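You operate a simulated robot arm through the tools that you are given. There is no shell and no other tool. Be economical: measure what you need, move in short steps, check, and stop when the job is done.

You are at the controls of a simulated robot arm. One attempt, no reset.

TASK
Fetch the black-topped gauge and stand it on the lower shelf of the steel table. Then put the wide orange-dot coupon on the shelf under the white table. Then put the red bung on the top of the bench away on the top of the white table. Then take the red cap and put it on top of the small gold flange. Then put the short half-round bar on the desk top. Then take the round thermometer and leave it on top of the short core. Then shut the desk drawer. Then put the yellow weight on top of the silver wide core. The order counts. Set down upright: black-topped gauge.

Only the result counts: the job must be done as asked and must still hold three seconds after the hand-in. Knocking over, shifting, dropping, spilling or breaking anything else fails it. A push-on lid holds only when it is set on centred and level and pressed home; a screw cap is set on level and turned clockwise until tight.

THE ROBOT
A 7-joint arm with a fingered hand on a trunk, on a base that drives. Base frame: it is fixed to the floor where the robot stands at the start and does not move with it; the origin is under the middle of the robot, x ahead of it, y to its left, z up; the surface under the hand at the start is at about z = 0.84. Readings come in m, degrees, newtons and seconds.
Its first joint turns from -166.0 to 166.0 degrees. Places, roughly: black-topped gauge [1, 0, 1.25]; desk drawer [-5.6, 0.4, 0.6]; desk top [-6, 0.6, 0.8]; lower shelf of the steel table [0.8, -0.1, 0.4]; red bung (3x3x8 cm) [-2, -2.4, 0.9]; red cap (5x5x4 cm) [-3.1, -2.7, 0.9]; round thermometer [-2.75, -2.75, 0.75]; shelf under the white table [0.8, -2.1, 0.3]; short core (13x7x10 cm) [-2.9, -2.4, 0.9]; short half-round bar (10x6x4 cm) [-3, -2.9, 0.9]; small gold flange (6x6x3 cm) [-2.7, -2.5, 0.9]; top of the white table [0.8, -2.1, 0.8]; wide core (18x7x10 cm) [-6.1, 0.3, 0.8]; wide orange-dot coupon [1, -2.25, 0.75]; yellow weight [-6, 0.5, 0.75]. Payload 4 kg.
Tool frame: the origin (TCP) lies between the finger pads and is the grasp point; the fingertips stand 0.03 m ahead of it; z points along the fingers, y is the line along which they close. The gripper opens to 0.104 m. The gripper's body begins 0.035 m behind the TCP. The gripper is a hand of 4 fingers: y runs from the thumb to the fingers, the wrist lies at [-0.015, -0.113, -0.19] in the tool frame, and closing takes about 1.5 s.
Orientation is told as [roll, pitch, yaw] about the base's x, y, z axes, in that order, counted from this pose: with the fingers straight down and the wrist toward the robot, the tool's x, y and z point along [0, 1, 0], [1, 0, 0] and [0, 0, -1] of the base frame.

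THE INTERFACE
- The arm moves only by the tool send_rows. Its argument "commands" is text: rows parted by semicolons, each of 6 numbers parted by spaces: the shift along the tool's x, y, z in units of 20 mm (1.0 is 20 mm), then the turn, a rotation vector about the tool's x, y, z in units of 8 degrees (1.0 is 8 degrees). In form: x y z rx ry rz; .... A call has 1 to 12 rows; each row shifts and turns the commanded pose from where the row before left it, along the tool's axes as they then stand. "gripper" is the opening, from 0 (shut) to 1 (fully open), set as the call begins (left out, the last holds). A call with a number of a shift or a turn outside -1 to 1 is refused whole. Each row takes 0.2 s and may step no farther than 0.05 m and 8.6 degrees from the row before; otherwise, or with a gripper value out of range, the whole call is refused. A pose out of reach is approached as far as the arm can. The call stops where the force on the tool passes 40 N (or 10 N more than at its start, if that is more) or the arm is blocked; 0.2 s more then pass. Each finger travels about 0.153 m/s and halts on what it meets, pressing with about 24 N; the grip force reading is that of the motor and also rises with nothing between the fingers. The clock runs only during rows and for 0.2 s after the last one: add rows that do not move to give the fingers time. The reply holds the time, the measured pose of the TCP, the force on the tool along the base axes, the opening and the grip force, in the units named above and with some noise, with the torque about the TCP (base axes, N m) and any sound that the robot's microphone picked up.
- Cameras (640 x 400 px; columns grow to the right, rows downward): "scene" is now at [0.3289, 0.1922, 1.2821]; the picture's right is [-0.11, -0.99, 0.00], its down [-0.01, 0.00, -1.00] and it looks along [0.99, -0.11, -0.01] (base axes); focal length 214 px, centre (320, 200). "wrist" rides on the gripper at [0.061, -0.092, -0.13] in the tool frame; the picture's right is [-0.81, 0.28, -0.52], its down [-0.53, -0.71, 0.46] and it looks along [-0.24, 0.64, 0.72] (tool axes); focal length 275 px, centre (320, 200). There is no depth. A picture from a camera that has moved, and an enlarged one, comes with that camera's place and axes in the base frame and with its lens.
- get_image(camera): a new picture of that camera. It takes no simulated time.
- steer(legs): drives the robot by 1 to 6 legs, each [ahead, left, turn to the left] in m, m and degrees, along the robot's own axes; the way and the turn of a leg run together, so that a leg with both is an arc; at most 1.5 m and 180 degrees a leg. The arm and the cameras ride along, it lands a little off, and it stops where it bumps. It gives what a move gives.
- curl_fingers(index, middle, ring, thumb_bend, thumb_turn): sets how far each is bent, from 0 (flat) to 1 (curled in); at 0.3 the hand is open as for a grip, at 0.7 the pads meet at the TCP. One left out holds its place. A second passes; each finger stops where it meets its share of the squeeze, and holds until it gets a number again. A gripper value or a shape takes the hand back. It gives what a move gives, with no picture; readings hold the bend of each and the force on the fingers (four entries, about 0 where the hand has none), thumb and palm. thumb_turn goes from beside the hand (0) to across from the fingers (1), as for a grip.
- hand_shape(shape): the hand has 4 fingers and takes this shape, open, in about a second: jaw (thumb against the fingers, like two jaws); tri (thumb and two fingers); tip (a fingertip pinch); poke (one finger out to press); point (the index stretched); flat (the hand flat); cup (the hand cupped); fist (a fist). The gripper value then closes the fingers along that shape, each until it touches; the sizes above hold for jaw. It gives what a move gives, with no picture.
- turn_head(pan, tilt): turns the head with the scene camera to pan (to the left, within 143 degrees either way) and tilt (down, from -29 to 69), counted from straight ahead of the robot. It gives what a move gives.
- inspect(camera, box): a new picture of the part [left, top, right, bottom] of that camera's present view, enlarged. It takes no simulated time.
- sign_off(): hands the job in; it is judged then, once.

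Work in short steps. Places have to be worked out from the pictures, the camera data and where the tool is seen: move nearer, look again, correct. Check each grasp and each placing, and mend what went wrong. You have 217 turns and 202 pictures in all, those below and enlarged ones among them. Open the gripper and draw the arm clear of the work before you hand the job in, unless the task says otherwise; then end with one line.

The tools are called as a command line: name --argument value ..., lists and objects as JSON in quotes. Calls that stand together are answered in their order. send_rows: Moves the arm, as the interface text tells. Its arguments: {"type":"object","properties":{"commands":{"type":"string"},"gripper":{"type":"number"}},"required":["commands"]} The other tools are called the same way: hand_shape (shape) gives the hand a shape; curl_fingers (index, middle, ring, thumb_bend, thumb_turn) moves the fingers one by one; steer (legs) drives the base; turn_head (pan, tilt) turns the head that bears the scene camera; get_image (camera) takes a picture; inspect (camera, box) takes an enlarged picture of a part of a camera's view; sign_off () hands the job in.

At the start:

```text
time_s: 0.0
eef_pos: [0.5246, 0.2075, 1.4828]
orientation: [0.1, -0.1, 0.0]
wrist_force: [-1.0, 0.9, 0.1]
wrist_torque: [0.02, -0.01, 0.01]
finger_gap: 0.1034
gripper_force: 0.1
shape: jaw
bend: [0.3, 0.3, 0.3, 0.3, 0.98]
finger forces: [0.1, 0.1, 0.0, 0.0, 0.1, 0.0]
robot x, y, heading: [0.0015, 0.0003, -0.1]
head pan, tilt: [-6.3, 0.4]
```

scene: 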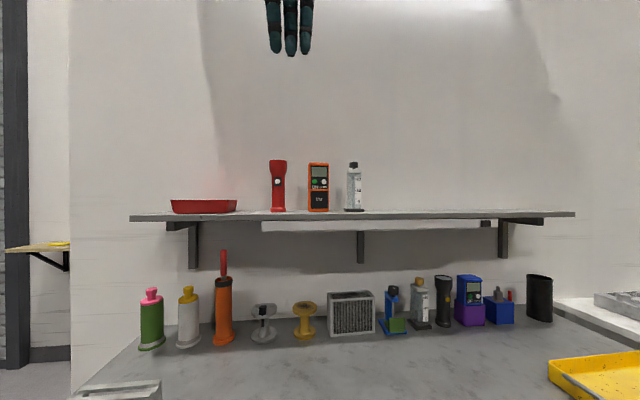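
wrist: 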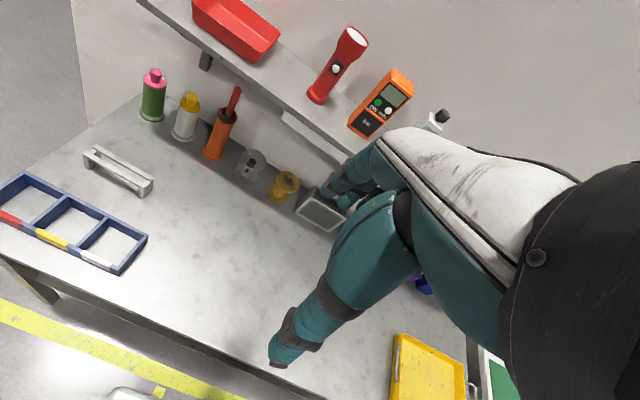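

I start by enlarging the shelf to identify the black-topped gauge.

inspect --camera "scene" --box '[240, 140, 400, 240]'

inspect --camera "scene" --box '[360, 250, 600, 400]'

```text
4.00 times, centred on (320, 190) of scene
camera zoom: at [0.3289, 0.1922, 1.2821], right [-0.11, -0.99, 0.0], down [-0.01, 0.0, -1.0], along [0.99, -0.11, -0.01], focal length 858 px, centre (320, 240)
```

zoom: 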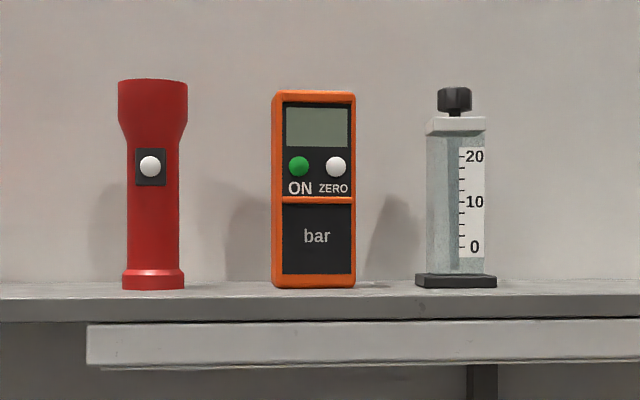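

```text
2.67 times, centred on (480, 325) of scene
camera zoom: at [0.3289, 0.1922, 1.2821], right [-0.11, -0.99, 0.0], down [-0.01, 0.0, -1.0], along [0.99, -0.11, -0.01], focal length 572 px, centre (-107, -133)
```

zoom: 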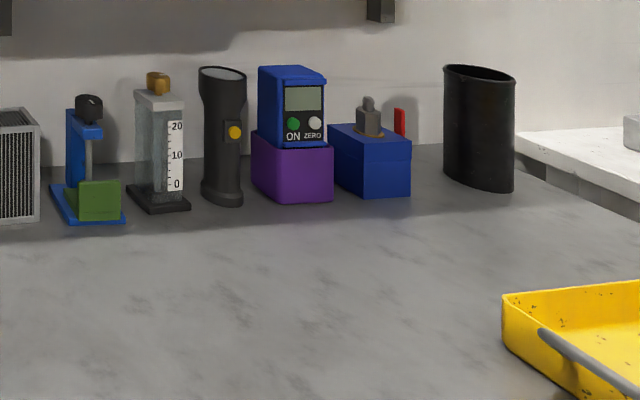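

The black-topped gauge triangulates to about [1.03, 0.0], base z≈1.24, top ≈1.40. I look down with the head to see the table edge and lower shelf.

turn_head --pan 0 --tilt 50

get_image --camera "scene"

turn_head --pan -80 --tilt 25

get_image --camera "scene"

```text
time_s: 1.2
eef_pos: [0.5248, 0.2079, 1.4822]
orientation: [0.0, 0.0, 0.0]
wrist_force: [-0.4, 0.2, -0.8]
wrist_torque: [-0.01, 0.02, -0.01]
finger_gap: 0.1037
gripper_force: 0.2
shape: jaw
bend: [0.3, 0.3, 0.3, 0.3, 0.98]
finger forces: [0.0, 0.0, 0.1, 0.0, 0.0, 0.0]
robot x, y, heading: [0.0003, -0.0034, 0.0]
head pan, tilt: [0.0, 50.0]
```

```text
197 pictures are left
camera scene: at [0.3163, 0.2022, 1.2049], right [0.0, -1.0, 0.0], down [-0.77, 0.0, -0.64], along [0.64, 0.0, -0.77], focal length 214 px, centre (320, 200)
```

scene: 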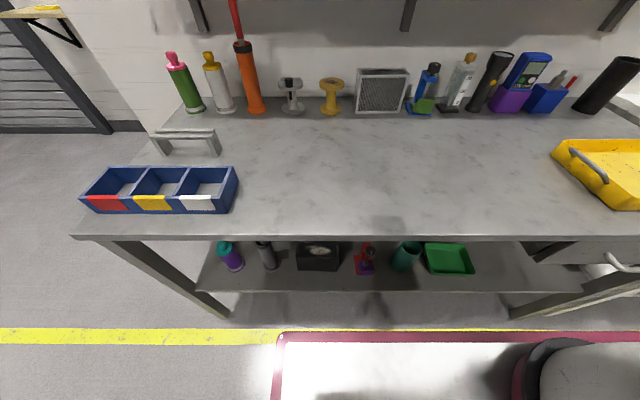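

```text
time_s: 2.7
eef_pos: [0.5253, 0.2075, 1.483]
orientation: [0.1, 0.0, 0.0]
wrist_force: [0.8, -0.1, -0.1]
wrist_torque: [0.01, 0.01, -0.02]
finger_gap: 0.1036
gripper_force: 0.1
shape: jaw
bend: [0.3, 0.3, 0.3, 0.3, 0.98]
finger forces: [0.0, 0.1, 0.1, 0.1, 0.1, 0.0]
robot x, y, heading: [-0.0008, -0.0025, 0.1]
head pan, tilt: [-80.0, 25.0]
```

```text
196 pictures are left
camera scene: at [0.2554, 0.1115, 1.2423], right [-0.98, -0.17, 0.0], down [-0.07, 0.42, -0.91], along [0.16, -0.89, -0.42], focal length 214 px, centre (320, 200)
```

scene: 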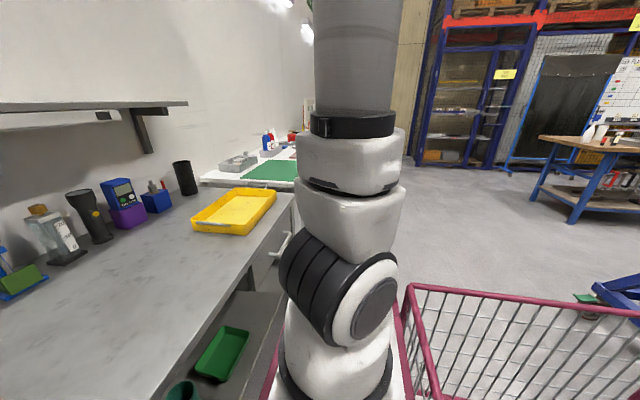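

The table's front edge is at x≈0.53, and the lower shelf sits under it with items in a row. I back off for room, then turn the hand to fingers-forward.

steer --legs '[[-0.3, 0, 0]]'

send_rows --commands "0 0 0 -1 0 0;0 0 0 -1 0 0;0 0 0 -1 0 0;0 0 0 -1 0 0;0 0 0 -1 0 0;0 0 0 -1 0 0;0 0 0 -1 0 0;0 0 0 -1 0 0;0 0 0 -1 0 0;0 0 0 -1 0 0;0 0 0 -1 0 0;0 0 0 -0.25 0 0"

send_rows --commands "0 0 0 0 0 1;0 0 0 0 0 1;0 0 0 0 0 1;0 0 0 0 0 1;0 0 0 0 0 1;0 0 0 0 0 1;0 0 0 0 0 1;0 0 0 0 0 1;0 0 0 0 0 1;0 0 0 0 0 1;0 0 0 0 0 1;0 0 0 0 0 0.25"

turn_head --pan 0 --tilt 20

get_image --camera "scene"

get_image --camera "wrist"

```text
time_s: 4.8
eef_pos: [0.2217, 0.2081, 1.4821]
orientation: [0.0, 0.0, 0.1]
wrist_force: [-0.4, 0.0, -0.3]
wrist_torque: [0.0, -0.05, 0.02]
finger_gap: 0.1039
gripper_force: 0.1
shape: jaw
bend: [0.3, 0.3, 0.3, 0.3, 0.98]
finger forces: [0.1, 0.0, 0.0, 0.1, 0.0, 0.0]
robot x, y, heading: [-0.3018, -0.0033, 0.2]
head pan, tilt: [-80.0, 25.0]
```

```text
time_s: 7.4
eef_pos: [0.2207, 0.2077, 1.483]
orientation: [-178.4, -89.9, 178.6]
wrist_force: [-0.2, 0.4, 0.7]
wrist_torque: [-0.03, 0.0, -0.01]
finger_gap: 0.1038
gripper_force: 0.1
shape: jaw
bend: [0.3, 0.3, 0.3, 0.3, 0.98]
finger forces: [0.1, 0.0, 0.0, 0.0, 0.1, 0.0]
robot x, y, heading: [-0.3032, 0.0002, 0.0]
head pan, tilt: [-80.0, 25.0]
```

```text
time_s: 10.0
eef_pos: [0.2225, 0.219, 1.5444]
orientation: [89.6, -3.2, -89.8]
wrist_force: [1.9, 0.2, 0.0]
wrist_torque: [0.0, -0.02, 0.0]
finger_gap: 0.1041
gripper_force: 0.0
shape: jaw
bend: [0.3, 0.3, 0.3, 0.3, 0.98]
finger forces: [0.0, 0.1, 0.0, 0.0, 0.0, 0.0]
out of reach, approached as far as the arm can: row 10, 11, 12
robot x, y, heading: [-0.3033, 0.0012, 0.0]
head pan, tilt: [-80.0, 25.0]
```

```text
time_s: 11.5
eef_pos: [0.2223, 0.2179, 1.5446]
orientation: [89.8, -3.5, -89.9]
wrist_force: [0.2, -0.7, 0.0]
wrist_torque: [0.01, -0.05, -0.02]
finger_gap: 0.104
gripper_force: 0.1
shape: jaw
bend: [0.3, 0.3, 0.3, 0.3, 0.98]
finger forces: [0.0, 0.1, 0.0, 0.0, 0.1, 0.1]
robot x, y, heading: [-0.3043, 0.0014, -0.1]
head pan, tilt: [0.0, 20.0]
```

```text
195 pictures are left
camera scene: at [0.0287, 0.2023, 1.2504], right [0.0, -1.0, 0.0], down [-0.34, 0.0, -0.94], along [0.94, 0.0, -0.34], focal length 214 px, centre (320, 200)
```

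scene: 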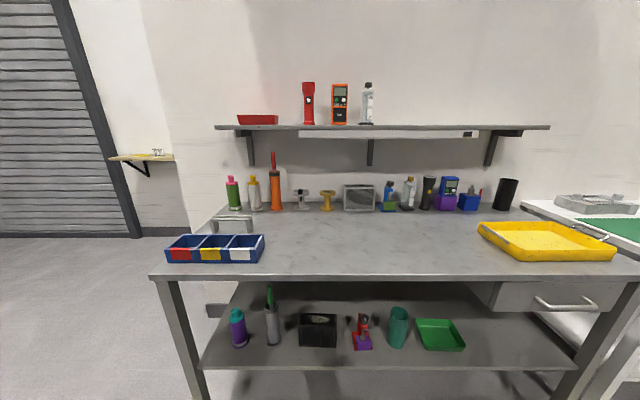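

```text
194 pictures are left
camera wrist: at [0.0932, 0.3143, 1.6007], right [-0.52, -0.32, -0.79], down [0.45, 0.68, -0.58], along [0.72, -0.66, -0.21], focal length 275 px, centre (320, 200)
```

wrist: 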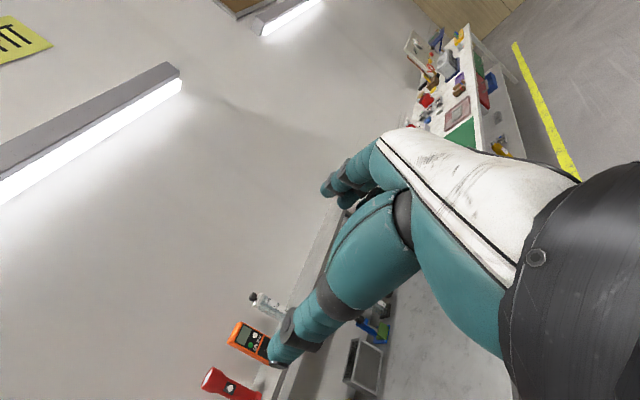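

The hand is now nearly fingers-forward with thumb left. I move it ahead, down and to the middle so that the pose is reachable, away from everything.

send_rows --commands "-0.8 0.9 0.8 0 0 0;-0.8 0.9 0.8 0 0 0;-0.8 0.9 0.8 0 0 0;-0.8 0.9 0.8 0 0 0;-0.8 0.9 0.8 0 0 0;-0.8 0.9 0.8 0 0 0;-0.8 0.9 0.8 0 0 0;-0.8 0.9 0.8 0 0 0;-0.8 0.9 0.8 0 0 0;-0.8 0.9 0.8 0 0 0;-0.8 0.9 0.8 0 0 0;0 0 0 0 0 0"

get_image --camera "scene"

get_image --camera "wrist"

```text
time_s: 14.1
eef_pos: [0.407, 0.0046, 1.4871]
orientation: [89.7, -3.4, -89.8]
wrist_force: [0.2, 0.2, -0.1]
wrist_torque: [-0.01, -0.03, -0.01]
finger_gap: 0.1037
gripper_force: 0.1
shape: jaw
bend: [0.3, 0.3, 0.3, 0.3, 0.98]
finger forces: [0.0, 0.0, 0.1, 0.0, 0.1, 0.1]
out of reach, approached as far as the arm can: row 1, 2, 3, 4, 5, 6, 7, 8, 9, 10
robot x, y, heading: [-0.3024, -0.0009, 0.1]
head pan, tilt: [0.0, 20.0]
```

```text
193 pictures are left
camera scene: at [0.0287, 0.2023, 1.2504], right [0.0, -1.0, 0.0], down [-0.34, 0.0, -0.94], along [0.94, 0.0, -0.34], focal length 214 px, centre (320, 200)
```

scene: 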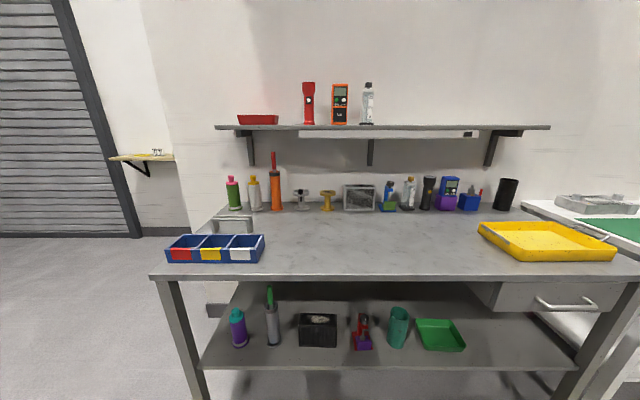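

```text
192 pictures are left
camera wrist: at [0.2769, 0.1005, 1.5435], right [-0.52, -0.32, -0.79], down [0.45, 0.68, -0.58], along [0.73, -0.66, -0.21], focal length 275 px, centre (320, 200)
```

wrist: 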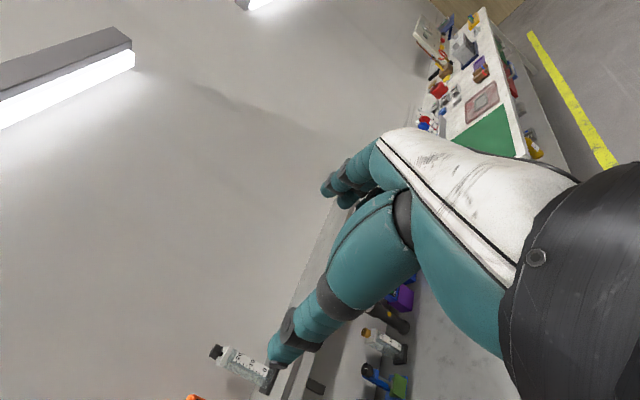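

Still settling; the pose was clipped on the way. I continue lower and farther ahead.

send_rows --commands "-1 0 1 0 0 0;-1 0 1 0 0 0;-1 0 1 0 0 0;-1 0 1 0 0 0;-1 0 1 0 0 0;-1 0 1 0 0 0;-1 0 1 0 0 0;-1 0 1 0 0 0;0 0 0 0 0 0"

```text
time_s: 16.1
eef_pos: [0.5784, -0.0108, 1.3466]
orientation: [89.9, -3.3, -89.9]
wrist_force: [-0.3, -0.3, 0.0]
wrist_torque: [-0.01, 0.02, 0.01]
finger_gap: 0.1038
gripper_force: 0.1
shape: jaw
bend: [0.3, 0.3, 0.3, 0.3, 0.98]
finger forces: [0.0, 0.0, 0.0, 0.1, 0.1, 0.0]
out of reach, approached as far as the arm can: row 1, 2, 3, 4
robot x, y, heading: [-0.2995, 0.0005, 0.2]
head pan, tilt: [0.0, 20.0]
```

Now at radius 0.88 m. I correct the 3.3° roll, lower to z≈1.325 and drive ahead 0.2 m, then look.

send_rows --commands "-0.5 0 0 0 0 0.41;-0.6 0 0 0 0 0;0 0 0 0 0 0"

steer --legs '[[0.2, 0, 0]]'

get_image --camera "scene"

get_image --camera "wrist"

```text
time_s: 16.9
eef_pos: [0.5941, -0.02, 1.3345]
orientation: [89.9, -0.1, -89.7]
wrist_force: [-0.1, -0.8, -0.1]
wrist_torque: [-0.06, 0.03, 0.0]
finger_gap: 0.104
gripper_force: 0.0
shape: jaw
bend: [0.3, 0.3, 0.3, 0.3, 0.98]
finger forces: [0.1, 0.0, 0.0, 0.0, 0.0, 0.0]
out of reach, approached as far as the arm can: row 1, 2
robot x, y, heading: [-0.3063, 0.0015, -0.3]
head pan, tilt: [0.0, 20.0]
```

```text
time_s: 18.5
eef_pos: [0.793, -0.0221, 1.3351]
orientation: [89.8, 0.0, -89.8]
wrist_force: [0.5, 0.6, 0.4]
wrist_torque: [-0.01, 0.02, -0.02]
finger_gap: 0.1037
gripper_force: 0.1
shape: jaw
bend: [0.3, 0.3, 0.3, 0.3, 0.98]
finger forces: [0.0, 0.0, 0.1, 0.0, 0.0, 0.0]
robot x, y, heading: [-0.1041, -0.0029, -0.0]
head pan, tilt: [0.0, 20.0]
```

```text
191 pictures are left
camera scene: at [0.2291, 0.2019, 1.2504], right [0.0, -1.0, 0.0], down [-0.34, 0.0, -0.94], along [0.94, 0.0, -0.34], focal length 214 px, centre (320, 200)
```

scene: 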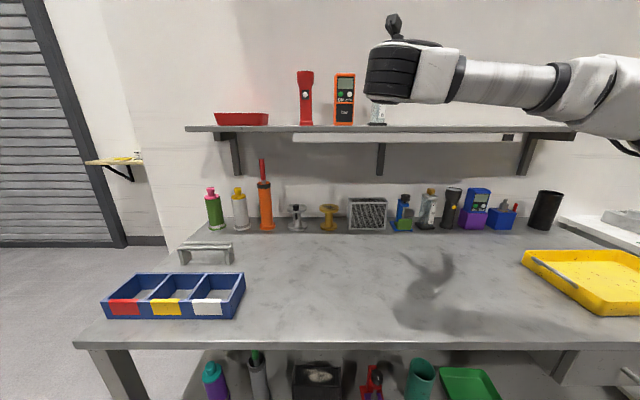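

```text
190 pictures are left
camera wrist: at [0.6635, 0.0716, 1.3963], right [-0.52, -0.28, -0.81], down [0.45, 0.71, -0.53], along [0.73, -0.64, -0.24], focal length 275 px, centre (320, 200)
```

wrist: 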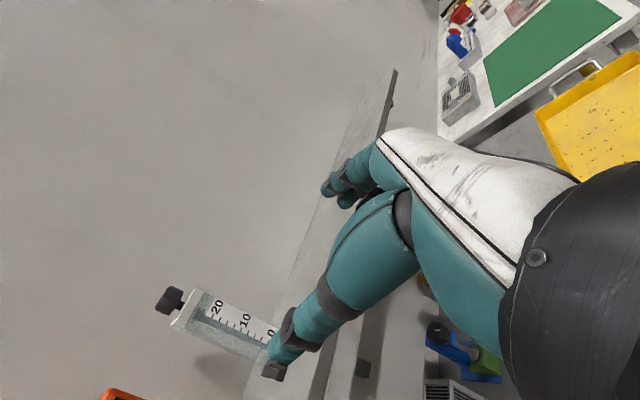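

The gauge is confirmed at y≈0.0, top z≈1.40. I centre the hand on y=0 and try a touch lower.

send_rows --commands "-0.3 -0.6 0 0 0 0;-0.2 -0.5 0 0 0 0;0 0 0 0 0 0"

steer --legs '[[0.12, 0, 0]]'

get_image --camera "wrist"

inspect --camera "scene" --box '[280, 30, 520, 180]'

```text
time_s: 19.3
eef_pos: [0.8028, -0.0036, 1.3308]
orientation: [89.8, -0.2, -89.6]
wrist_force: [0.7, 0.2, 0.2]
wrist_torque: [0.02, 0.02, -0.01]
finger_gap: 0.1037
gripper_force: 0.1
shape: jaw
bend: [0.3, 0.3, 0.3, 0.3, 0.98]
finger forces: [0.0, 0.0, 0.1, 0.0, 0.0, 0.0]
out of reach, approached as far as the arm can: row 1, 2
robot x, y, heading: [-0.1027, -0.0001, 0.2]
head pan, tilt: [0.0, 20.0]
```

```text
time_s: 20.5
eef_pos: [0.9225, -0.0024, 1.3289]
orientation: [89.9, -0.2, -89.6]
wrist_force: [-0.5, 0.0, 0.1]
wrist_torque: [0.01, -0.02, 0.0]
finger_gap: 0.1039
gripper_force: 0.0
shape: jaw
bend: [0.3, 0.3, 0.3, 0.3, 0.98]
finger forces: [0.0, 0.0, 0.0, 0.1, 0.0, 0.1]
robot x, y, heading: [0.0189, 0.0001, -0.1]
head pan, tilt: [0.0, 20.0]
```

```text
189 pictures are left
camera wrist: at [0.7924, 0.0894, 1.3921], right [-0.52, -0.28, -0.81], down [0.45, 0.72, -0.54], along [0.73, -0.64, -0.24], focal length 275 px, centre (320, 200)
```

wrist: 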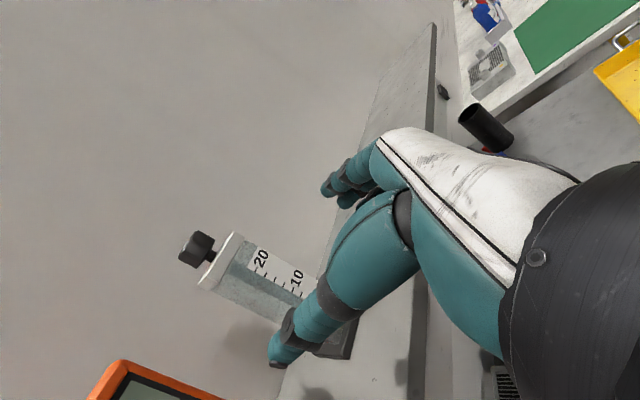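

```text
2.67 times, centred on (400, 105) of scene
camera zoom: at [0.3489, 0.202, 1.2504], right [0.0, -1.0, 0.0], down [-0.34, 0.0, -0.94], along [0.94, 0.0, -0.34], focal length 572 px, centre (107, 453)
```

zoom: 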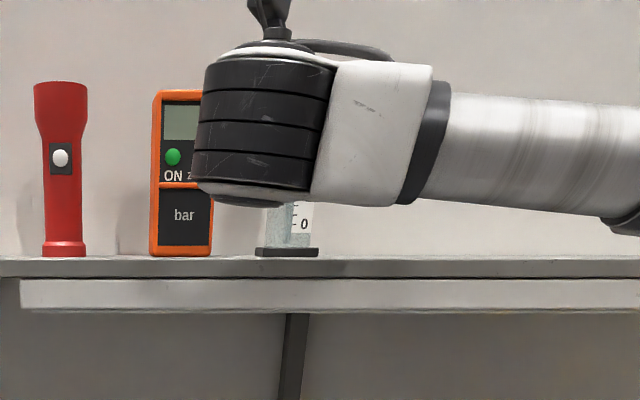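

Lined up (y error ~2 mm). I drive ahead the last 0.105 m.

steer --legs '[[0.06, 0, 0]]'

get_image --camera "wrist"

```text
time_s: 21.5
eef_pos: [0.9823, -0.003, 1.3297]
orientation: [89.8, -0.2, -89.6]
wrist_force: [0.9, 0.2, 0.0]
wrist_torque: [-0.02, -0.01, 0.0]
finger_gap: 0.1038
gripper_force: 0.1
shape: jaw
bend: [0.3, 0.3, 0.3, 0.3, 0.98]
finger forces: [0.0, 0.1, 0.0, 0.0, 0.0, 0.0]
robot x, y, heading: [0.0773, -0.0021, -0.4]
head pan, tilt: [0.0, 20.0]
```

```text
187 pictures are left
camera wrist: at [0.8528, 0.0895, 1.3921], right [-0.52, -0.28, -0.81], down [0.45, 0.72, -0.54], along [0.73, -0.64, -0.24], focal length 275 px, centre (320, 200)
```

wrist: 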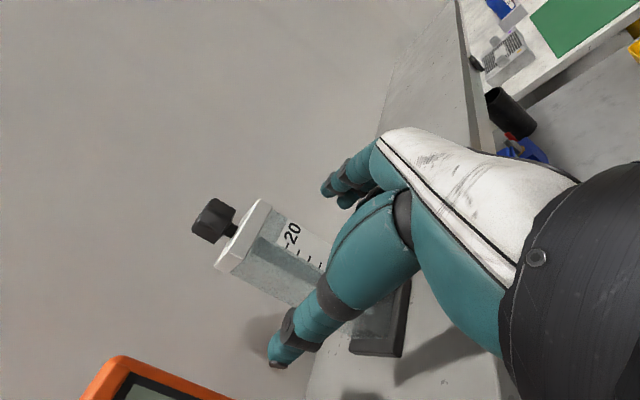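

The gauge lies between thumb and fingers. Forward another 0.045 m, then close.

send_rows --commands "0 0 0.75 0 0 0;0 0 0.75 0 0 0;0 0 0.75 0 0 0;0 0 0 0 0 0"

get_image --camera "wrist"

```text
time_s: 22.5
eef_pos: [1.0284, -0.0027, 1.3303]
orientation: [89.8, -0.2, -89.6]
wrist_force: [-0.6, -0.5, -0.5]
wrist_torque: [0.03, -0.01, 0.02]
finger_gap: 0.104
gripper_force: 0.1
shape: jaw
bend: [0.3, 0.3, 0.3, 0.3, 0.98]
finger forces: [0.0, 0.0, 0.1, 0.0, 0.0, 0.0]
robot x, y, heading: [0.0777, 0.0026, 0.1]
head pan, tilt: [0.0, 20.0]
```

```text
186 pictures are left
camera wrist: at [0.8981, 0.0893, 1.3919], right [-0.52, -0.28, -0.81], down [0.45, 0.72, -0.54], along [0.73, -0.64, -0.24], focal length 275 px, centre (320, 200)
```

wrist: 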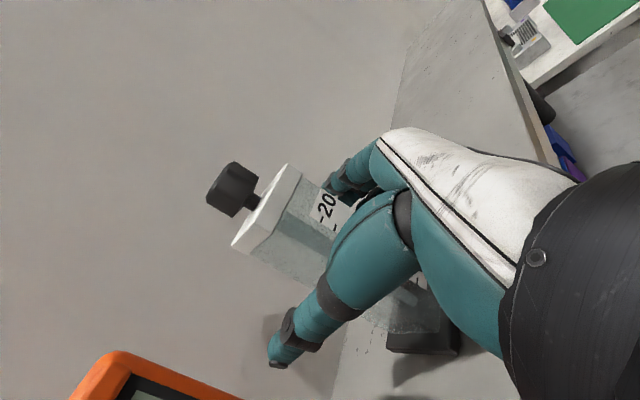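

The gauge is in the grasp. I close with idle rows.

send_rows --commands "0 0 0 0 0 0;0 0 0 0 0 0;0 0 0 0 0 0;0 0 0 0 0 0;0 0 0 0 0 0;0 0 0 0 0 0;0 0 0 0 0 0;0 0 0 0 0 0" --gripper 0

get_image --camera "wrist"

```text
time_s: 24.3
eef_pos: [1.0271, -0.0011, 1.3299]
orientation: [89.8, -0.3, -89.5]
wrist_force: [0.2, 0.3, 1.4]
wrist_torque: [-0.07, -0.01, -0.05]
finger_gap: 0.0371
gripper_force: 24.1
shape: jaw
bend: [0.74, 0.5, 0.48, 0.73, 1.0]
finger forces: [12.1, 6.4, 2.9, 0.0, 21.7, 0.0]
robot x, y, heading: [0.0799, -0.0, -0.1]
head pan, tilt: [0.0, 20.0]
```

```text
185 pictures are left
camera wrist: at [0.898, 0.0894, 1.3919], right [-0.52, -0.28, -0.81], down [0.45, 0.72, -0.54], along [0.73, -0.64, -0.24], focal length 275 px, centre (320, 200)
```

wrist: 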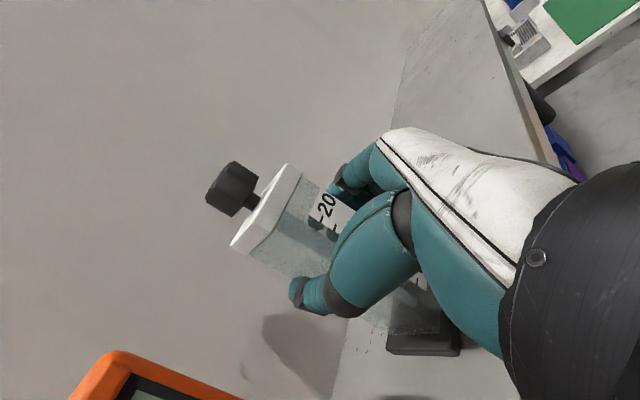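

Gripped. I lift 6 cm and check.

send_rows --commands "0.5 0 0 0 0 0;0.5 0 0 0 0 0;0.5 0 0 0 0 0;0.5 0 0 0 0 0;0.5 0 0 0 0 0;0.5 0 0 0 0 0;0 0 0 0 0 0"

get_image --camera "wrist"

get_image --camera "scene"

```text
time_s: 25.9
eef_pos: [1.0281, -0.0029, 1.3902]
orientation: [89.8, -0.3, -89.6]
wrist_force: [-0.3, -0.2, -2.7]
wrist_torque: [0.02, 0.0, -0.02]
finger_gap: 0.037
gripper_force: 24.2
shape: jaw
bend: [0.74, 0.5, 0.48, 0.74, 1.0]
finger forces: [12.8, 6.2, 2.8, 0.0, 21.8, 0.1]
robot x, y, heading: [0.0771, 0.0001, 0.1]
head pan, tilt: [0.0, 20.0]
```

```text
184 pictures are left
camera wrist: at [0.8982, 0.0894, 1.452], right [-0.52, -0.28, -0.81], down [0.45, 0.72, -0.54], along [0.73, -0.64, -0.24], focal length 275 px, centre (320, 200)
```

wrist: 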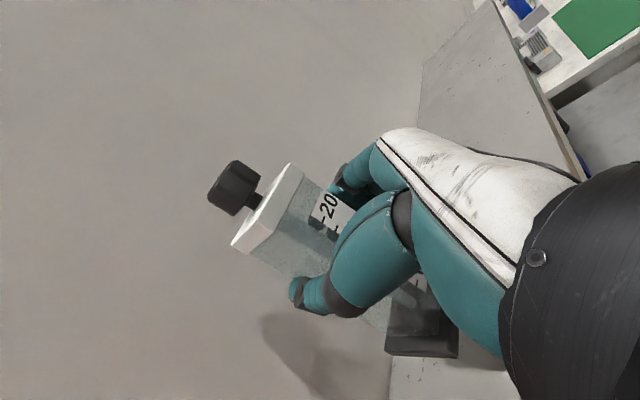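

```text
183 pictures are left
camera scene: at [0.4093, 0.2021, 1.2504], right [0.0, -1.0, 0.0], down [-0.34, 0.0, -0.94], along [0.94, 0.0, -0.34], focal length 214 px, centre (320, 200)
```

scene: 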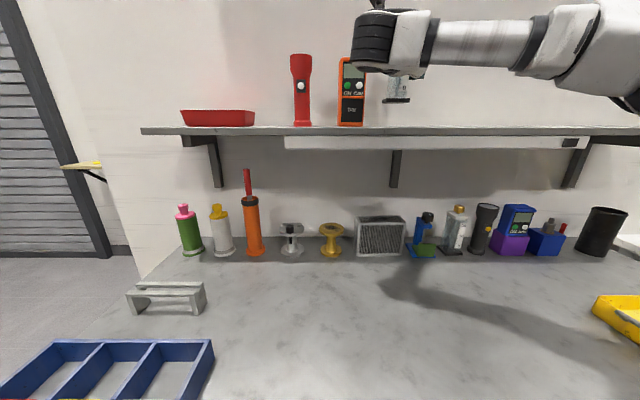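

The gauge is held and level. I back away from the table by 0.65 m with the arm as is.

steer --legs '[[-0.65, 0, 0]]'

send_rows --commands "-1 0 0 0 0 0;-1 0 0 0 0 0;-1 0 0 0 0 0;-1 0 0 0 0 0;-1 0 0 0 0 0;-1 0 0 0 0 0;-1 0 0 0 0 0;-1 0 0 0 0 0;-1 0 0 0 0 0;-1 0 0 0 0 0;-1 0 0 0 0 0;-1 0 0 0 0 0"

send_rows --commands "-1 0 0 0 0 0;-1 0 0 0 0 0;-1 0 0 0 0 0;-1 0 0 0 0 0;-1 0 0 0 0 0;-1 0 0 0 0 0;-1 0 0 0 0 0;-1 0 0 0 0 0;-1 0 0 0 0 0;-1 0 0 0 0 0;-1 0 0 0 0 0;-1 0 0 0 0 0"

get_image --camera "scene"

```text
time_s: 29.5
eef_pos: [0.3816, -0.0036, 1.3895]
orientation: [89.8, -0.2, -89.7]
wrist_force: [0.4, 0.3, -2.9]
wrist_torque: [-0.01, 0.01, -0.01]
finger_gap: 0.0371
gripper_force: 23.5
shape: jaw
bend: [0.74, 0.5, 0.48, 0.74, 1.0]
finger forces: [12.7, 6.2, 2.8, 0.1, 21.7, 0.0]
robot x, y, heading: [-0.568, -0.0007, 0.1]
head pan, tilt: [0.0, 20.0]
```

```text
time_s: 32.1
eef_pos: [0.3783, -0.0158, 1.2263]
orientation: [88.6, -0.2, -89.6]
wrist_force: [-0.6, 1.0, -2.7]
wrist_torque: [0.05, 0.01, 0.02]
finger_gap: 0.037
gripper_force: 24.3
shape: jaw
bend: [0.74, 0.5, 0.48, 0.74, 1.0]
finger forces: [12.7, 6.2, 2.9, 0.0, 21.8, 0.0]
out of reach, approached as far as the arm can: row 8, 9, 10, 11, 12
robot x, y, heading: [-0.5705, 0.001, -0.1]
head pan, tilt: [0.0, 20.0]
```

```text
time_s: 34.7
eef_pos: [0.3614, -0.0534, 1.2185]
orientation: [88.6, -0.3, -89.6]
wrist_force: [0.5, 0.7, -2.2]
wrist_torque: [0.0, 0.04, -0.02]
finger_gap: 0.037
gripper_force: 24.4
shape: jaw
bend: [0.74, 0.5, 0.48, 0.74, 1.0]
finger forces: [12.7, 6.2, 3.0, 0.1, 21.8, 0.0]
out of reach, approached as far as the arm can: row 1, 2, 3, 4, 5, 6, 7, 8, 9, 10, 11, 12
robot x, y, heading: [-0.573, 0.0002, -0.3]
head pan, tilt: [0.0, 20.0]
```

```text
182 pictures are left
camera scene: at [-0.2372, 0.202, 1.2504], right [0.0, -1.0, 0.0], down [-0.34, 0.0, -0.94], along [0.94, 0.0, -0.34], focal length 214 px, centre (320, 200)
```

scene: 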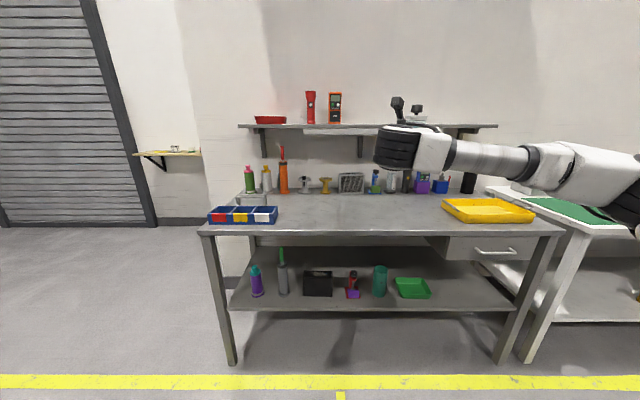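

The arm in this pose can't go lower. Since only yaw is free while the gauge stays upright, I test turning the hand left relative to the robot and then lowering.

send_rows --commands "0 0 0 1 0 0;0 0 0 1 0 0;0 0 0 1 0 0;0 0 0 1 0 0;0 0 0 1 0 0;0 0 0 1 0 0;-1 0 0 0 0 0;-1 0 0 0 0 0;-1 0 0 0 0 0;-1 0 0 0 0 0;-1 0 0 0 0 0;-1 0 0 0 0 0"

get_image --camera "scene"

```text
time_s: 37.3
eef_pos: [0.3621, -0.0532, 1.1006]
orientation: [89.6, 0.1, -41.5]
wrist_force: [0.2, -0.2, -3.2]
wrist_torque: [-0.01, 0.02, -0.02]
finger_gap: 0.037
gripper_force: 23.6
shape: jaw
bend: [0.74, 0.5, 0.49, 0.74, 1.0]
finger forces: [12.5, 6.1, 3.0, 0.0, 21.7, 0.1]
robot x, y, heading: [-0.5698, -0.0012, 0.0]
head pan, tilt: [0.0, 20.0]
```

```text
181 pictures are left
camera scene: at [-0.2372, 0.2016, 1.2504], right [0.0, -1.0, 0.0], down [-0.34, 0.0, -0.94], along [0.94, 0.0, -0.34], focal length 214 px, centre (320, 200)
```

scene: 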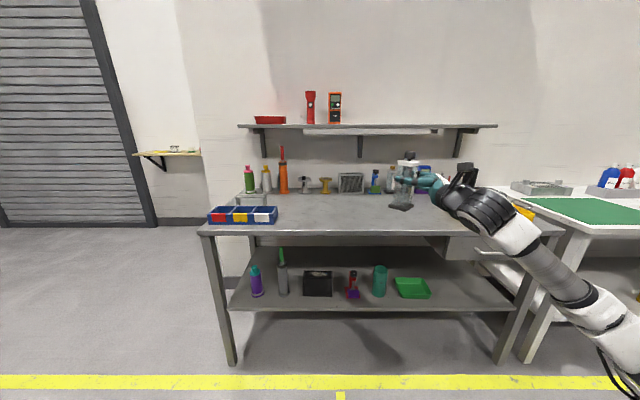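

That works. I keep lowering.

send_rows --commands "-1 0 0 0 0 0;-1 0 0 0 0 0;-1 0 0 0 0 0;-1 0 0 0 0 0;-1 0 0 0 0 0;-1 0 0 0 0 0;-1 0 0 0 0 0;-1 0 0 0 0 0;-1 0 0 0 0 0;-1 0 0 0 0 0;-1 0 0 0 0 0;-1 0 0 0 0 0"

send_rows --commands "-1 0 0 0 0 0;-1 0 0 0 0 0;-1 0 0 0 0 0;-1 0 0 0 0 0;-1 0 0 0 0 0;-1 0 0 0 0 0;-1 0 0 0 0 0;-1 0 0 0 0 0;-1 0 0 0 0 0;-1 0 0 0 0 0;-1 0 0 0 0 0;-1 0 0 0 0 0"

get_image --camera "scene"

```text
time_s: 39.9
eef_pos: [0.3798, -0.1665, 0.9991]
orientation: [89.2, 0.4, -41.1]
wrist_force: [0.1, -0.4, -2.3]
wrist_torque: [0.03, -0.01, 0.0]
finger_gap: 0.037
gripper_force: 23.6
shape: jaw
bend: [0.74, 0.5, 0.49, 0.74, 1.0]
finger forces: [12.7, 6.0, 2.9, 0.1, 21.6, 0.0]
out of reach, approached as far as the arm can: row 1, 2, 3, 4, 5, 6, 7, 8, 9, 10, 11, 12
robot x, y, heading: [-0.5713, 0.0004, -0.0]
head pan, tilt: [0.0, 20.0]
```

```text
time_s: 42.5
eef_pos: [0.4115, -0.2831, 0.8878]
orientation: [89.3, 0.4, -41.1]
wrist_force: [-1.0, -0.1, -2.3]
wrist_torque: [0.02, 0.02, -0.02]
finger_gap: 0.0369
gripper_force: 24.2
shape: jaw
bend: [0.74, 0.5, 0.49, 0.74, 1.0]
finger forces: [12.7, 6.1, 2.9, 0.0, 21.7, 0.1]
out of reach, approached as far as the arm can: row 1, 2, 3, 4, 5, 6, 7, 8, 9, 10, 11, 12
robot x, y, heading: [-0.5707, -0.0004, -0.2]
head pan, tilt: [0.0, 20.0]
```

```text
180 pictures are left
camera scene: at [-0.2372, 0.2018, 1.2504], right [0.0, -1.0, 0.0], down [-0.34, 0.0, -0.94], along [0.94, 0.0, -0.34], focal length 214 px, centre (320, 200)
```

scene: 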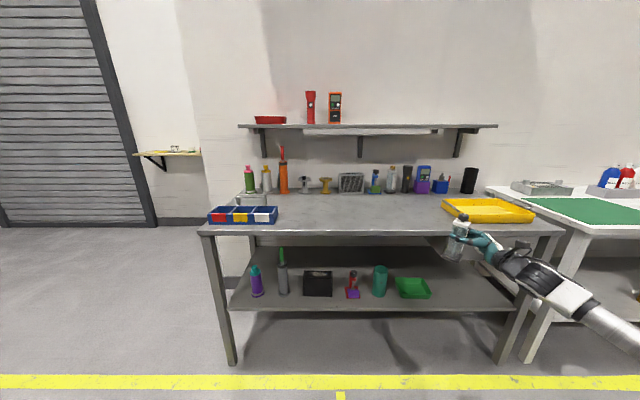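

It slides along a reach limit toward the right while going down. I add more left yaw and lower further.

send_rows --commands "0 0 0 1 0 0;0 0 0 1 0 0;0 0 0 1 0 0;0 0 0 1 0 0;-1 0 0 0 0 0;-1 0 0 0 0 0;-1 0 0 0 0 0;-1 0 0 0 0 0;-1 0 0 0 0 0;-1 0 0 0 0 0;-1 0 0 0 0 0;-1 0 0 0 0 0"

send_rows --commands "-1 0 0 0 0 0;-1 0 0 0 0 0;-1 0 0 0 0 0;-1 0 0 0 0 0;-1 0 0 0 0 0;-1 0 0 0 0 0;-1 0 0 0 0 0;-1 0 0 0 0 0;-1 0 0 0 0 0;0 0 0 0 0 0"

get_image --camera "scene"

```text
time_s: 45.1
eef_pos: [0.4106, -0.2839, 0.7283]
orientation: [89.8, 0.2, -9.7]
wrist_force: [-0.6, -0.5, -3.0]
wrist_torque: [-0.01, 0.04, 0.04]
finger_gap: 0.037
gripper_force: 23.8
shape: jaw
bend: [0.74, 0.51, 0.49, 0.74, 1.0]
finger forces: [12.6, 6.2, 3.0, 0.0, 21.5, 0.1]
robot x, y, heading: [-0.5691, 0.0016, 0.0]
head pan, tilt: [0.0, 20.0]
```

```text
time_s: 47.3
eef_pos: [0.3925, -0.2707, 0.5755]
orientation: [89.8, 0.3, -9.7]
wrist_force: [0.2, 0.8, -1.8]
wrist_torque: [-0.02, 0.0, -0.07]
finger_gap: 0.0366
gripper_force: 24.4
shape: jaw
bend: [0.74, 0.51, 0.49, 0.74, 1.0]
finger forces: [12.8, 6.1, 3.0, 0.0, 21.8, 0.0]
out of reach, approached as far as the arm can: row 7, 8, 9
robot x, y, heading: [-0.5687, 0.0033, -0.2]
head pan, tilt: [0.0, 20.0]
```

```text
179 pictures are left
camera scene: at [-0.2372, 0.2018, 1.2504], right [0.0, -1.0, 0.0], down [-0.34, 0.0, -0.94], along [0.94, 0.0, -0.34], focal length 214 px, centre (320, 200)
```

scene: 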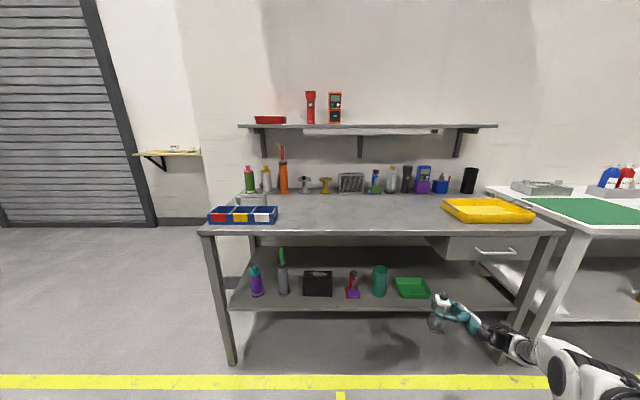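

The shelf top triangulates to z≈0.405, so I need TCP z≈0.49. The limit looks like maximum stretch, so I pull the hand a bit toward the robot and lower more.

send_rows --commands "0 -1 0 0 0 0;0 -1 0 0 0 0;0 -1 0 0 0 0;-1 0 0 0 0 0;-1 0 0 0 0 0;-0.5 0 0 0 0 0;0 0 0 0 0 0"

get_image --camera "scene"

get_image --camera "wrist"

```text
time_s: 48.9
eef_pos: [0.3339, -0.2603, 0.5248]
orientation: [89.8, 0.2, -9.7]
wrist_force: [-0.5, -0.5, -3.0]
wrist_torque: [-0.02, -0.02, 0.0]
finger_gap: 0.0368
gripper_force: 24.0
shape: jaw
bend: [0.74, 0.51, 0.49, 0.74, 1.0]
finger forces: [12.8, 6.0, 3.1, 0.1, 22.0, 0.1]
robot x, y, heading: [-0.5703, 0.004, -0.2]
head pan, tilt: [0.0, 20.0]
```

```text
178 pictures are left
camera scene: at [-0.2372, 0.2018, 1.2504], right [0.0, -1.0, 0.0], down [-0.34, 0.0, -0.94], along [0.94, 0.0, -0.34], focal length 214 px, centre (320, 200)
```

scene: 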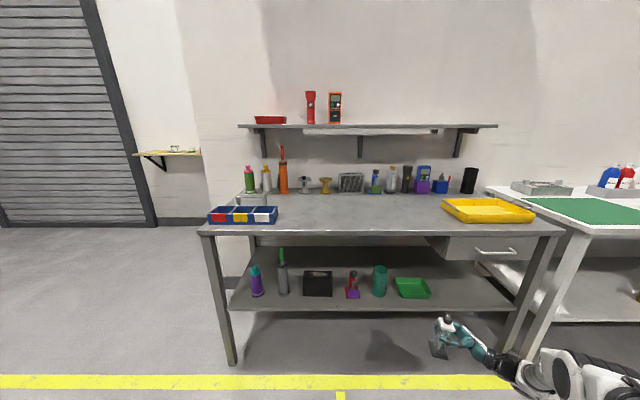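

```text
177 pictures are left
camera wrist: at [0.223, -0.373, 0.5868], right [0.18, -0.56, -0.81], down [-0.63, 0.57, -0.53], along [0.76, 0.61, -0.25], focal length 275 px, centre (320, 200)
```

wrist: 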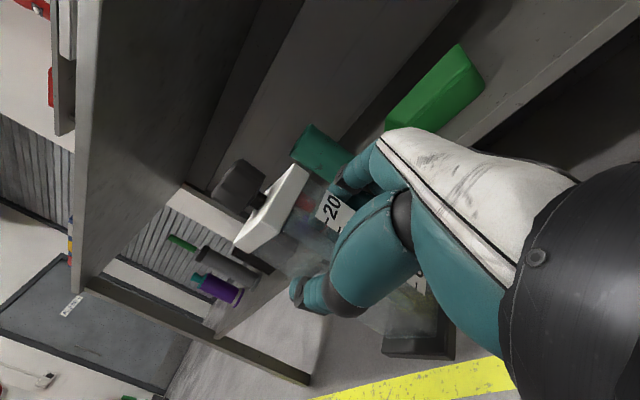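

TCP at z=0.525 with the gauge upright. I turn the base 20° right, so the hand enters diagonally, then drive most of the way to the free spot right of the green tray (~[0.63,-0.49]).

steer --legs '[[0, 0, -20], [0.26, 0.14, 0]]'

turn_head --pan -10 --tilt 40

get_image --camera "scene"

get_image --camera "wrist"

```text
time_s: 52.0
eef_pos: [0.4872, -0.5089, 0.5247]
orientation: [89.7, 0.2, -29.5]
wrist_force: [0.1, -0.5, -3.1]
wrist_torque: [-0.02, 0.0, -0.03]
finger_gap: 0.0365
gripper_force: 24.0
shape: jaw
bend: [0.74, 0.51, 0.49, 0.74, 1.0]
finger forces: [12.5, 6.1, 2.9, 0.0, 21.7, 0.0]
robot x, y, heading: [-0.2738, 0.0417, -19.6]
head pan, tilt: [0.0, 20.0]
```

```text
time_s: 52.9
eef_pos: [0.4872, -0.5076, 0.5248]
orientation: [89.9, 0.2, -29.4]
wrist_force: [0.0, -0.2, -3.3]
wrist_torque: [-0.01, -0.01, -0.02]
finger_gap: 0.0367
gripper_force: 23.8
shape: jaw
bend: [0.74, 0.51, 0.49, 0.74, 1.0]
finger forces: [12.7, 6.1, 3.1, 0.0, 21.5, 0.0]
robot x, y, heading: [-0.2783, 0.0447, -19.8]
head pan, tilt: [-10.0, 40.0]
```

```text
176 pictures are left
camera scene: at [0.0917, 0.1092, 1.219], right [-0.5, -0.87, 0.0], down [-0.56, 0.32, -0.77], along [0.66, -0.38, -0.64], focal length 214 px, centre (320, 200)
```

scene: 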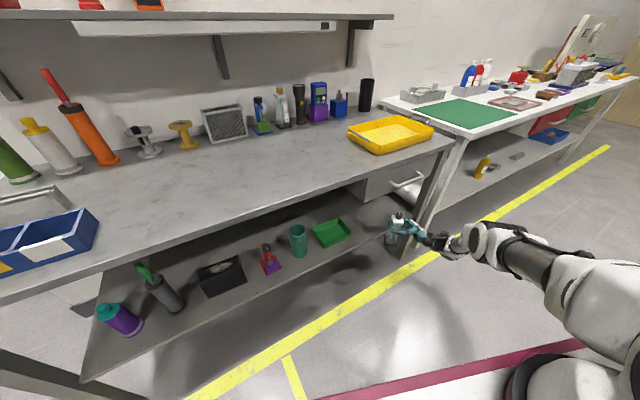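

```text
175 pictures are left
camera wrist: at [0.3444, -0.5762, 0.5868], right [-0.02, -0.59, -0.81], down [-0.4, 0.75, -0.53], along [0.92, 0.31, -0.25], focal length 275 px, centre (320, 200)
```

wrist: 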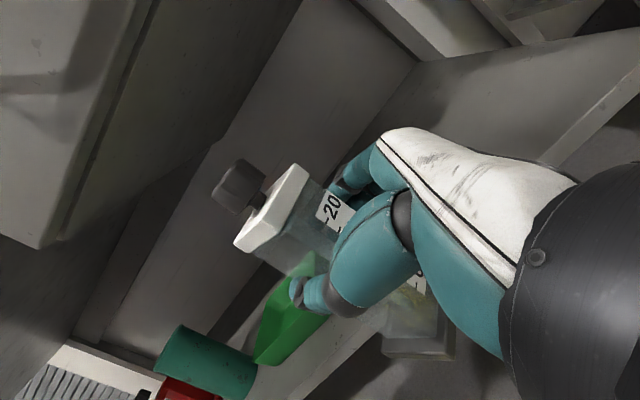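

The way in is clear. I drive the last 0.145 m to put the gauge over the shelf.

steer --legs '[[0.137, 0.058, 0]]'

get_image --camera "scene"

get_image --camera "wrist"

```text
time_s: 54.2
eef_pos: [0.6355, -0.4994, 0.5235]
orientation: [89.8, 0.2, -29.5]
wrist_force: [-0.4, -0.6, -2.7]
wrist_torque: [0.01, 0.0, 0.0]
finger_gap: 0.0367
gripper_force: 24.4
shape: jaw
bend: [0.74, 0.51, 0.49, 0.74, 1.0]
finger forces: [12.6, 6.1, 3.0, 0.1, 21.5, 0.0]
robot x, y, heading: [-0.1288, 0.0544, -20.1]
head pan, tilt: [-10.0, 40.0]
```

```text
174 pictures are left
camera scene: at [0.2399, 0.1169, 1.219], right [-0.5, -0.87, 0.0], down [-0.56, 0.32, -0.77], along [0.66, -0.38, -0.64], focal length 214 px, centre (320, 200)
```

scene: 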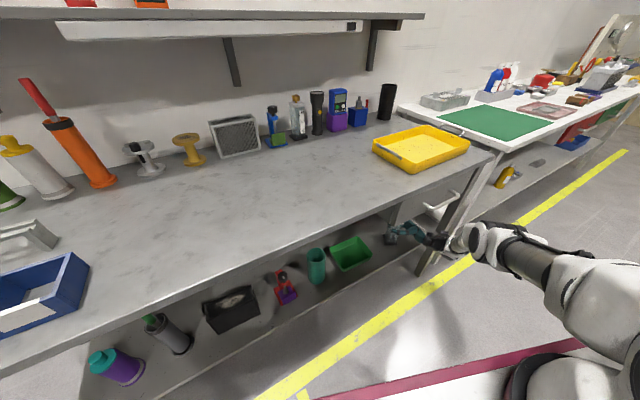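

```text
173 pictures are left
camera wrist: at [0.4925, -0.5686, 0.5867], right [-0.02, -0.59, -0.81], down [-0.4, 0.75, -0.53], along [0.92, 0.31, -0.25], focal length 275 px, centre (320, 200)
```

wrist: 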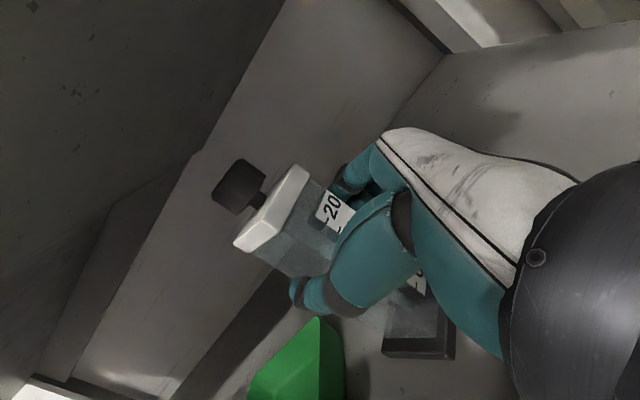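

The gauge is over the free shelf area. I lower in small steps.

send_rows --commands "-0.3 0 0 0 0 0;-0.3 0 0 0 0 0;-0.3 0 0 0 0 0;-0.3 0 0 0 0 0;0 0 0 0 0 0"

get_image --camera "wrist"

```text
time_s: 55.4
eef_pos: [0.6362, -0.5002, 0.5246]
orientation: [89.8, 0.1, -29.5]
wrist_force: [-0.4, 0.2, -2.3]
wrist_torque: [0.0, 0.02, 0.04]
finger_gap: 0.0366
gripper_force: 23.9
shape: jaw
bend: [0.74, 0.51, 0.49, 0.74, 1.0]
finger forces: [12.6, 6.1, 2.9, 0.0, 21.6, 0.0]
out of reach, approached as far as the arm can: row 1, 2, 3, 4
robot x, y, heading: [-0.1249, 0.0502, -20.0]
head pan, tilt: [-10.0, 40.0]
```

```text
172 pictures are left
camera wrist: at [0.4925, -0.5686, 0.5867], right [-0.02, -0.59, -0.81], down [-0.4, 0.75, -0.53], along [0.92, 0.31, -0.25], focal length 275 px, centre (320, 200)
```

wrist: 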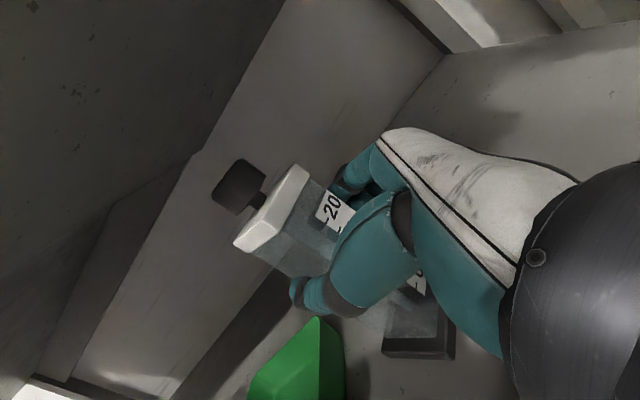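

The arm is at its stretch limit. I draw the hand 6 cm toward the robot (still outside/above the shelf front), and lower to 0.505 there.

send_rows --commands "0 -1 -0.17 0 0 0;0 -1 -0.17 0 0 0;0 -1 -0.17 0 0 0;0 -1 -0.17 0 0 0;-0.5 0 0 0 0 0;-0.5 0 0 0 0 0;0 0 0 0 0 0"

```text
time_s: 57.0
eef_pos: [0.5583, -0.4733, 0.5038]
orientation: [89.9, 0.2, -29.5]
wrist_force: [0.5, -0.2, -2.2]
wrist_torque: [-0.02, 0.02, 0.01]
finger_gap: 0.0368
gripper_force: 24.0
shape: jaw
bend: [0.74, 0.51, 0.49, 0.74, 1.0]
finger forces: [12.7, 6.2, 3.0, 0.0, 21.7, 0.0]
robot x, y, heading: [-0.1278, 0.0512, -20.0]
head pan, tilt: [-10.0, 40.0]
```

Now the base goes ahead 0.08 m to bring the gauge back over the shelf.

steer --legs '[[0.08, 0, 0]]'

send_rows --commands "-0.2 0 0 0 0 0;-0.15 0 0 0 0 0;0 0 0 0 0 0"

get_image --camera "wrist"

```text
time_s: 58.1
eef_pos: [0.6325, -0.5013, 0.5047]
orientation: [89.8, 0.2, -29.5]
wrist_force: [0.1, 0.0, -2.5]
wrist_torque: [-0.02, 0.04, 0.03]
finger_gap: 0.0366
gripper_force: 23.9
shape: jaw
bend: [0.74, 0.51, 0.49, 0.74, 1.0]
finger forces: [12.6, 6.1, 3.0, 0.0, 21.7, 0.1]
robot x, y, heading: [-0.0535, 0.0248, -19.7]
head pan, tilt: [-10.0, 40.0]
```

```text
time_s: 58.9
eef_pos: [0.6333, -0.5027, 0.4969]
orientation: [89.8, 0.2, -29.5]
wrist_force: [0.6, -0.8, -3.0]
wrist_torque: [-0.04, 0.01, -0.02]
finger_gap: 0.0367
gripper_force: 23.9
shape: jaw
bend: [0.74, 0.51, 0.49, 0.74, 1.0]
finger forces: [12.5, 6.1, 3.0, 0.1, 21.7, 0.0]
robot x, y, heading: [-0.0485, 0.0251, -20.1]
head pan, tilt: [-10.0, 40.0]
```

```text
171 pictures are left
camera wrist: at [0.4908, -0.5691, 0.5599], right [-0.02, -0.59, -0.81], down [-0.4, 0.75, -0.53], along [0.92, 0.31, -0.25], focal length 275 px, centre (320, 200)
```

wrist: 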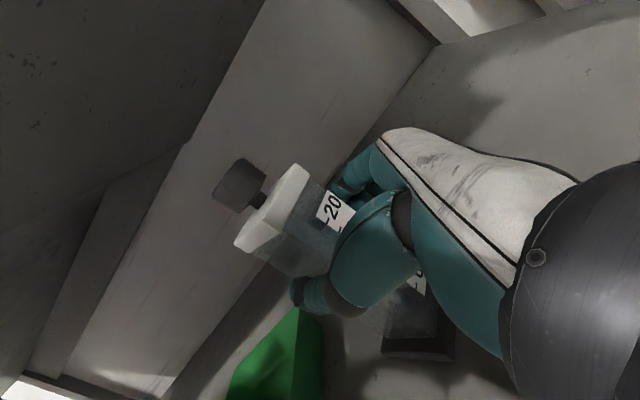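

Not yet touching. I keep lowering in 2 mm steps.

send_rows --commands "-0.1 0 0 0 0 0;-0.1 0 0 0 0 0;-0.1 0 0 0 0 0;0 0 0 0 0 0"

send_rows --commands "-0.1 0 0 0 0 0;-0.1 0 0 0 0 0;0 0 0 0 0 0"

```text
time_s: 59.9
eef_pos: [0.6334, -0.5011, 0.492]
orientation: [89.7, 0.2, -29.5]
wrist_force: [0.8, 1.7, 3.0]
wrist_torque: [-0.02, -0.1, 0.04]
finger_gap: 0.0367
gripper_force: 24.2
shape: jaw
bend: [0.74, 0.51, 0.49, 0.74, 1.0]
finger forces: [11.7, 5.9, 3.6, 0.1, 22.0, 0.0]
robot x, y, heading: [-0.0524, 0.027, -19.7]
head pan, tilt: [-10.0, 40.0]
```

```text
time_s: 60.7
eef_pos: [0.6348, -0.5017, 0.4883]
orientation: [89.8, 0.1, -29.5]
wrist_force: [-1.1, 3.1, 17.3]
wrist_torque: [0.12, -0.46, 0.06]
finger_gap: 0.0362
gripper_force: 23.8
shape: jaw
bend: [0.74, 0.51, 0.49, 0.74, 1.0]
finger forces: [10.9, 5.8, 3.3, 0.0, 22.8, 0.0]
robot x, y, heading: [-0.0529, 0.0254, -19.8]
head pan, tilt: [-10.0, 40.0]
```

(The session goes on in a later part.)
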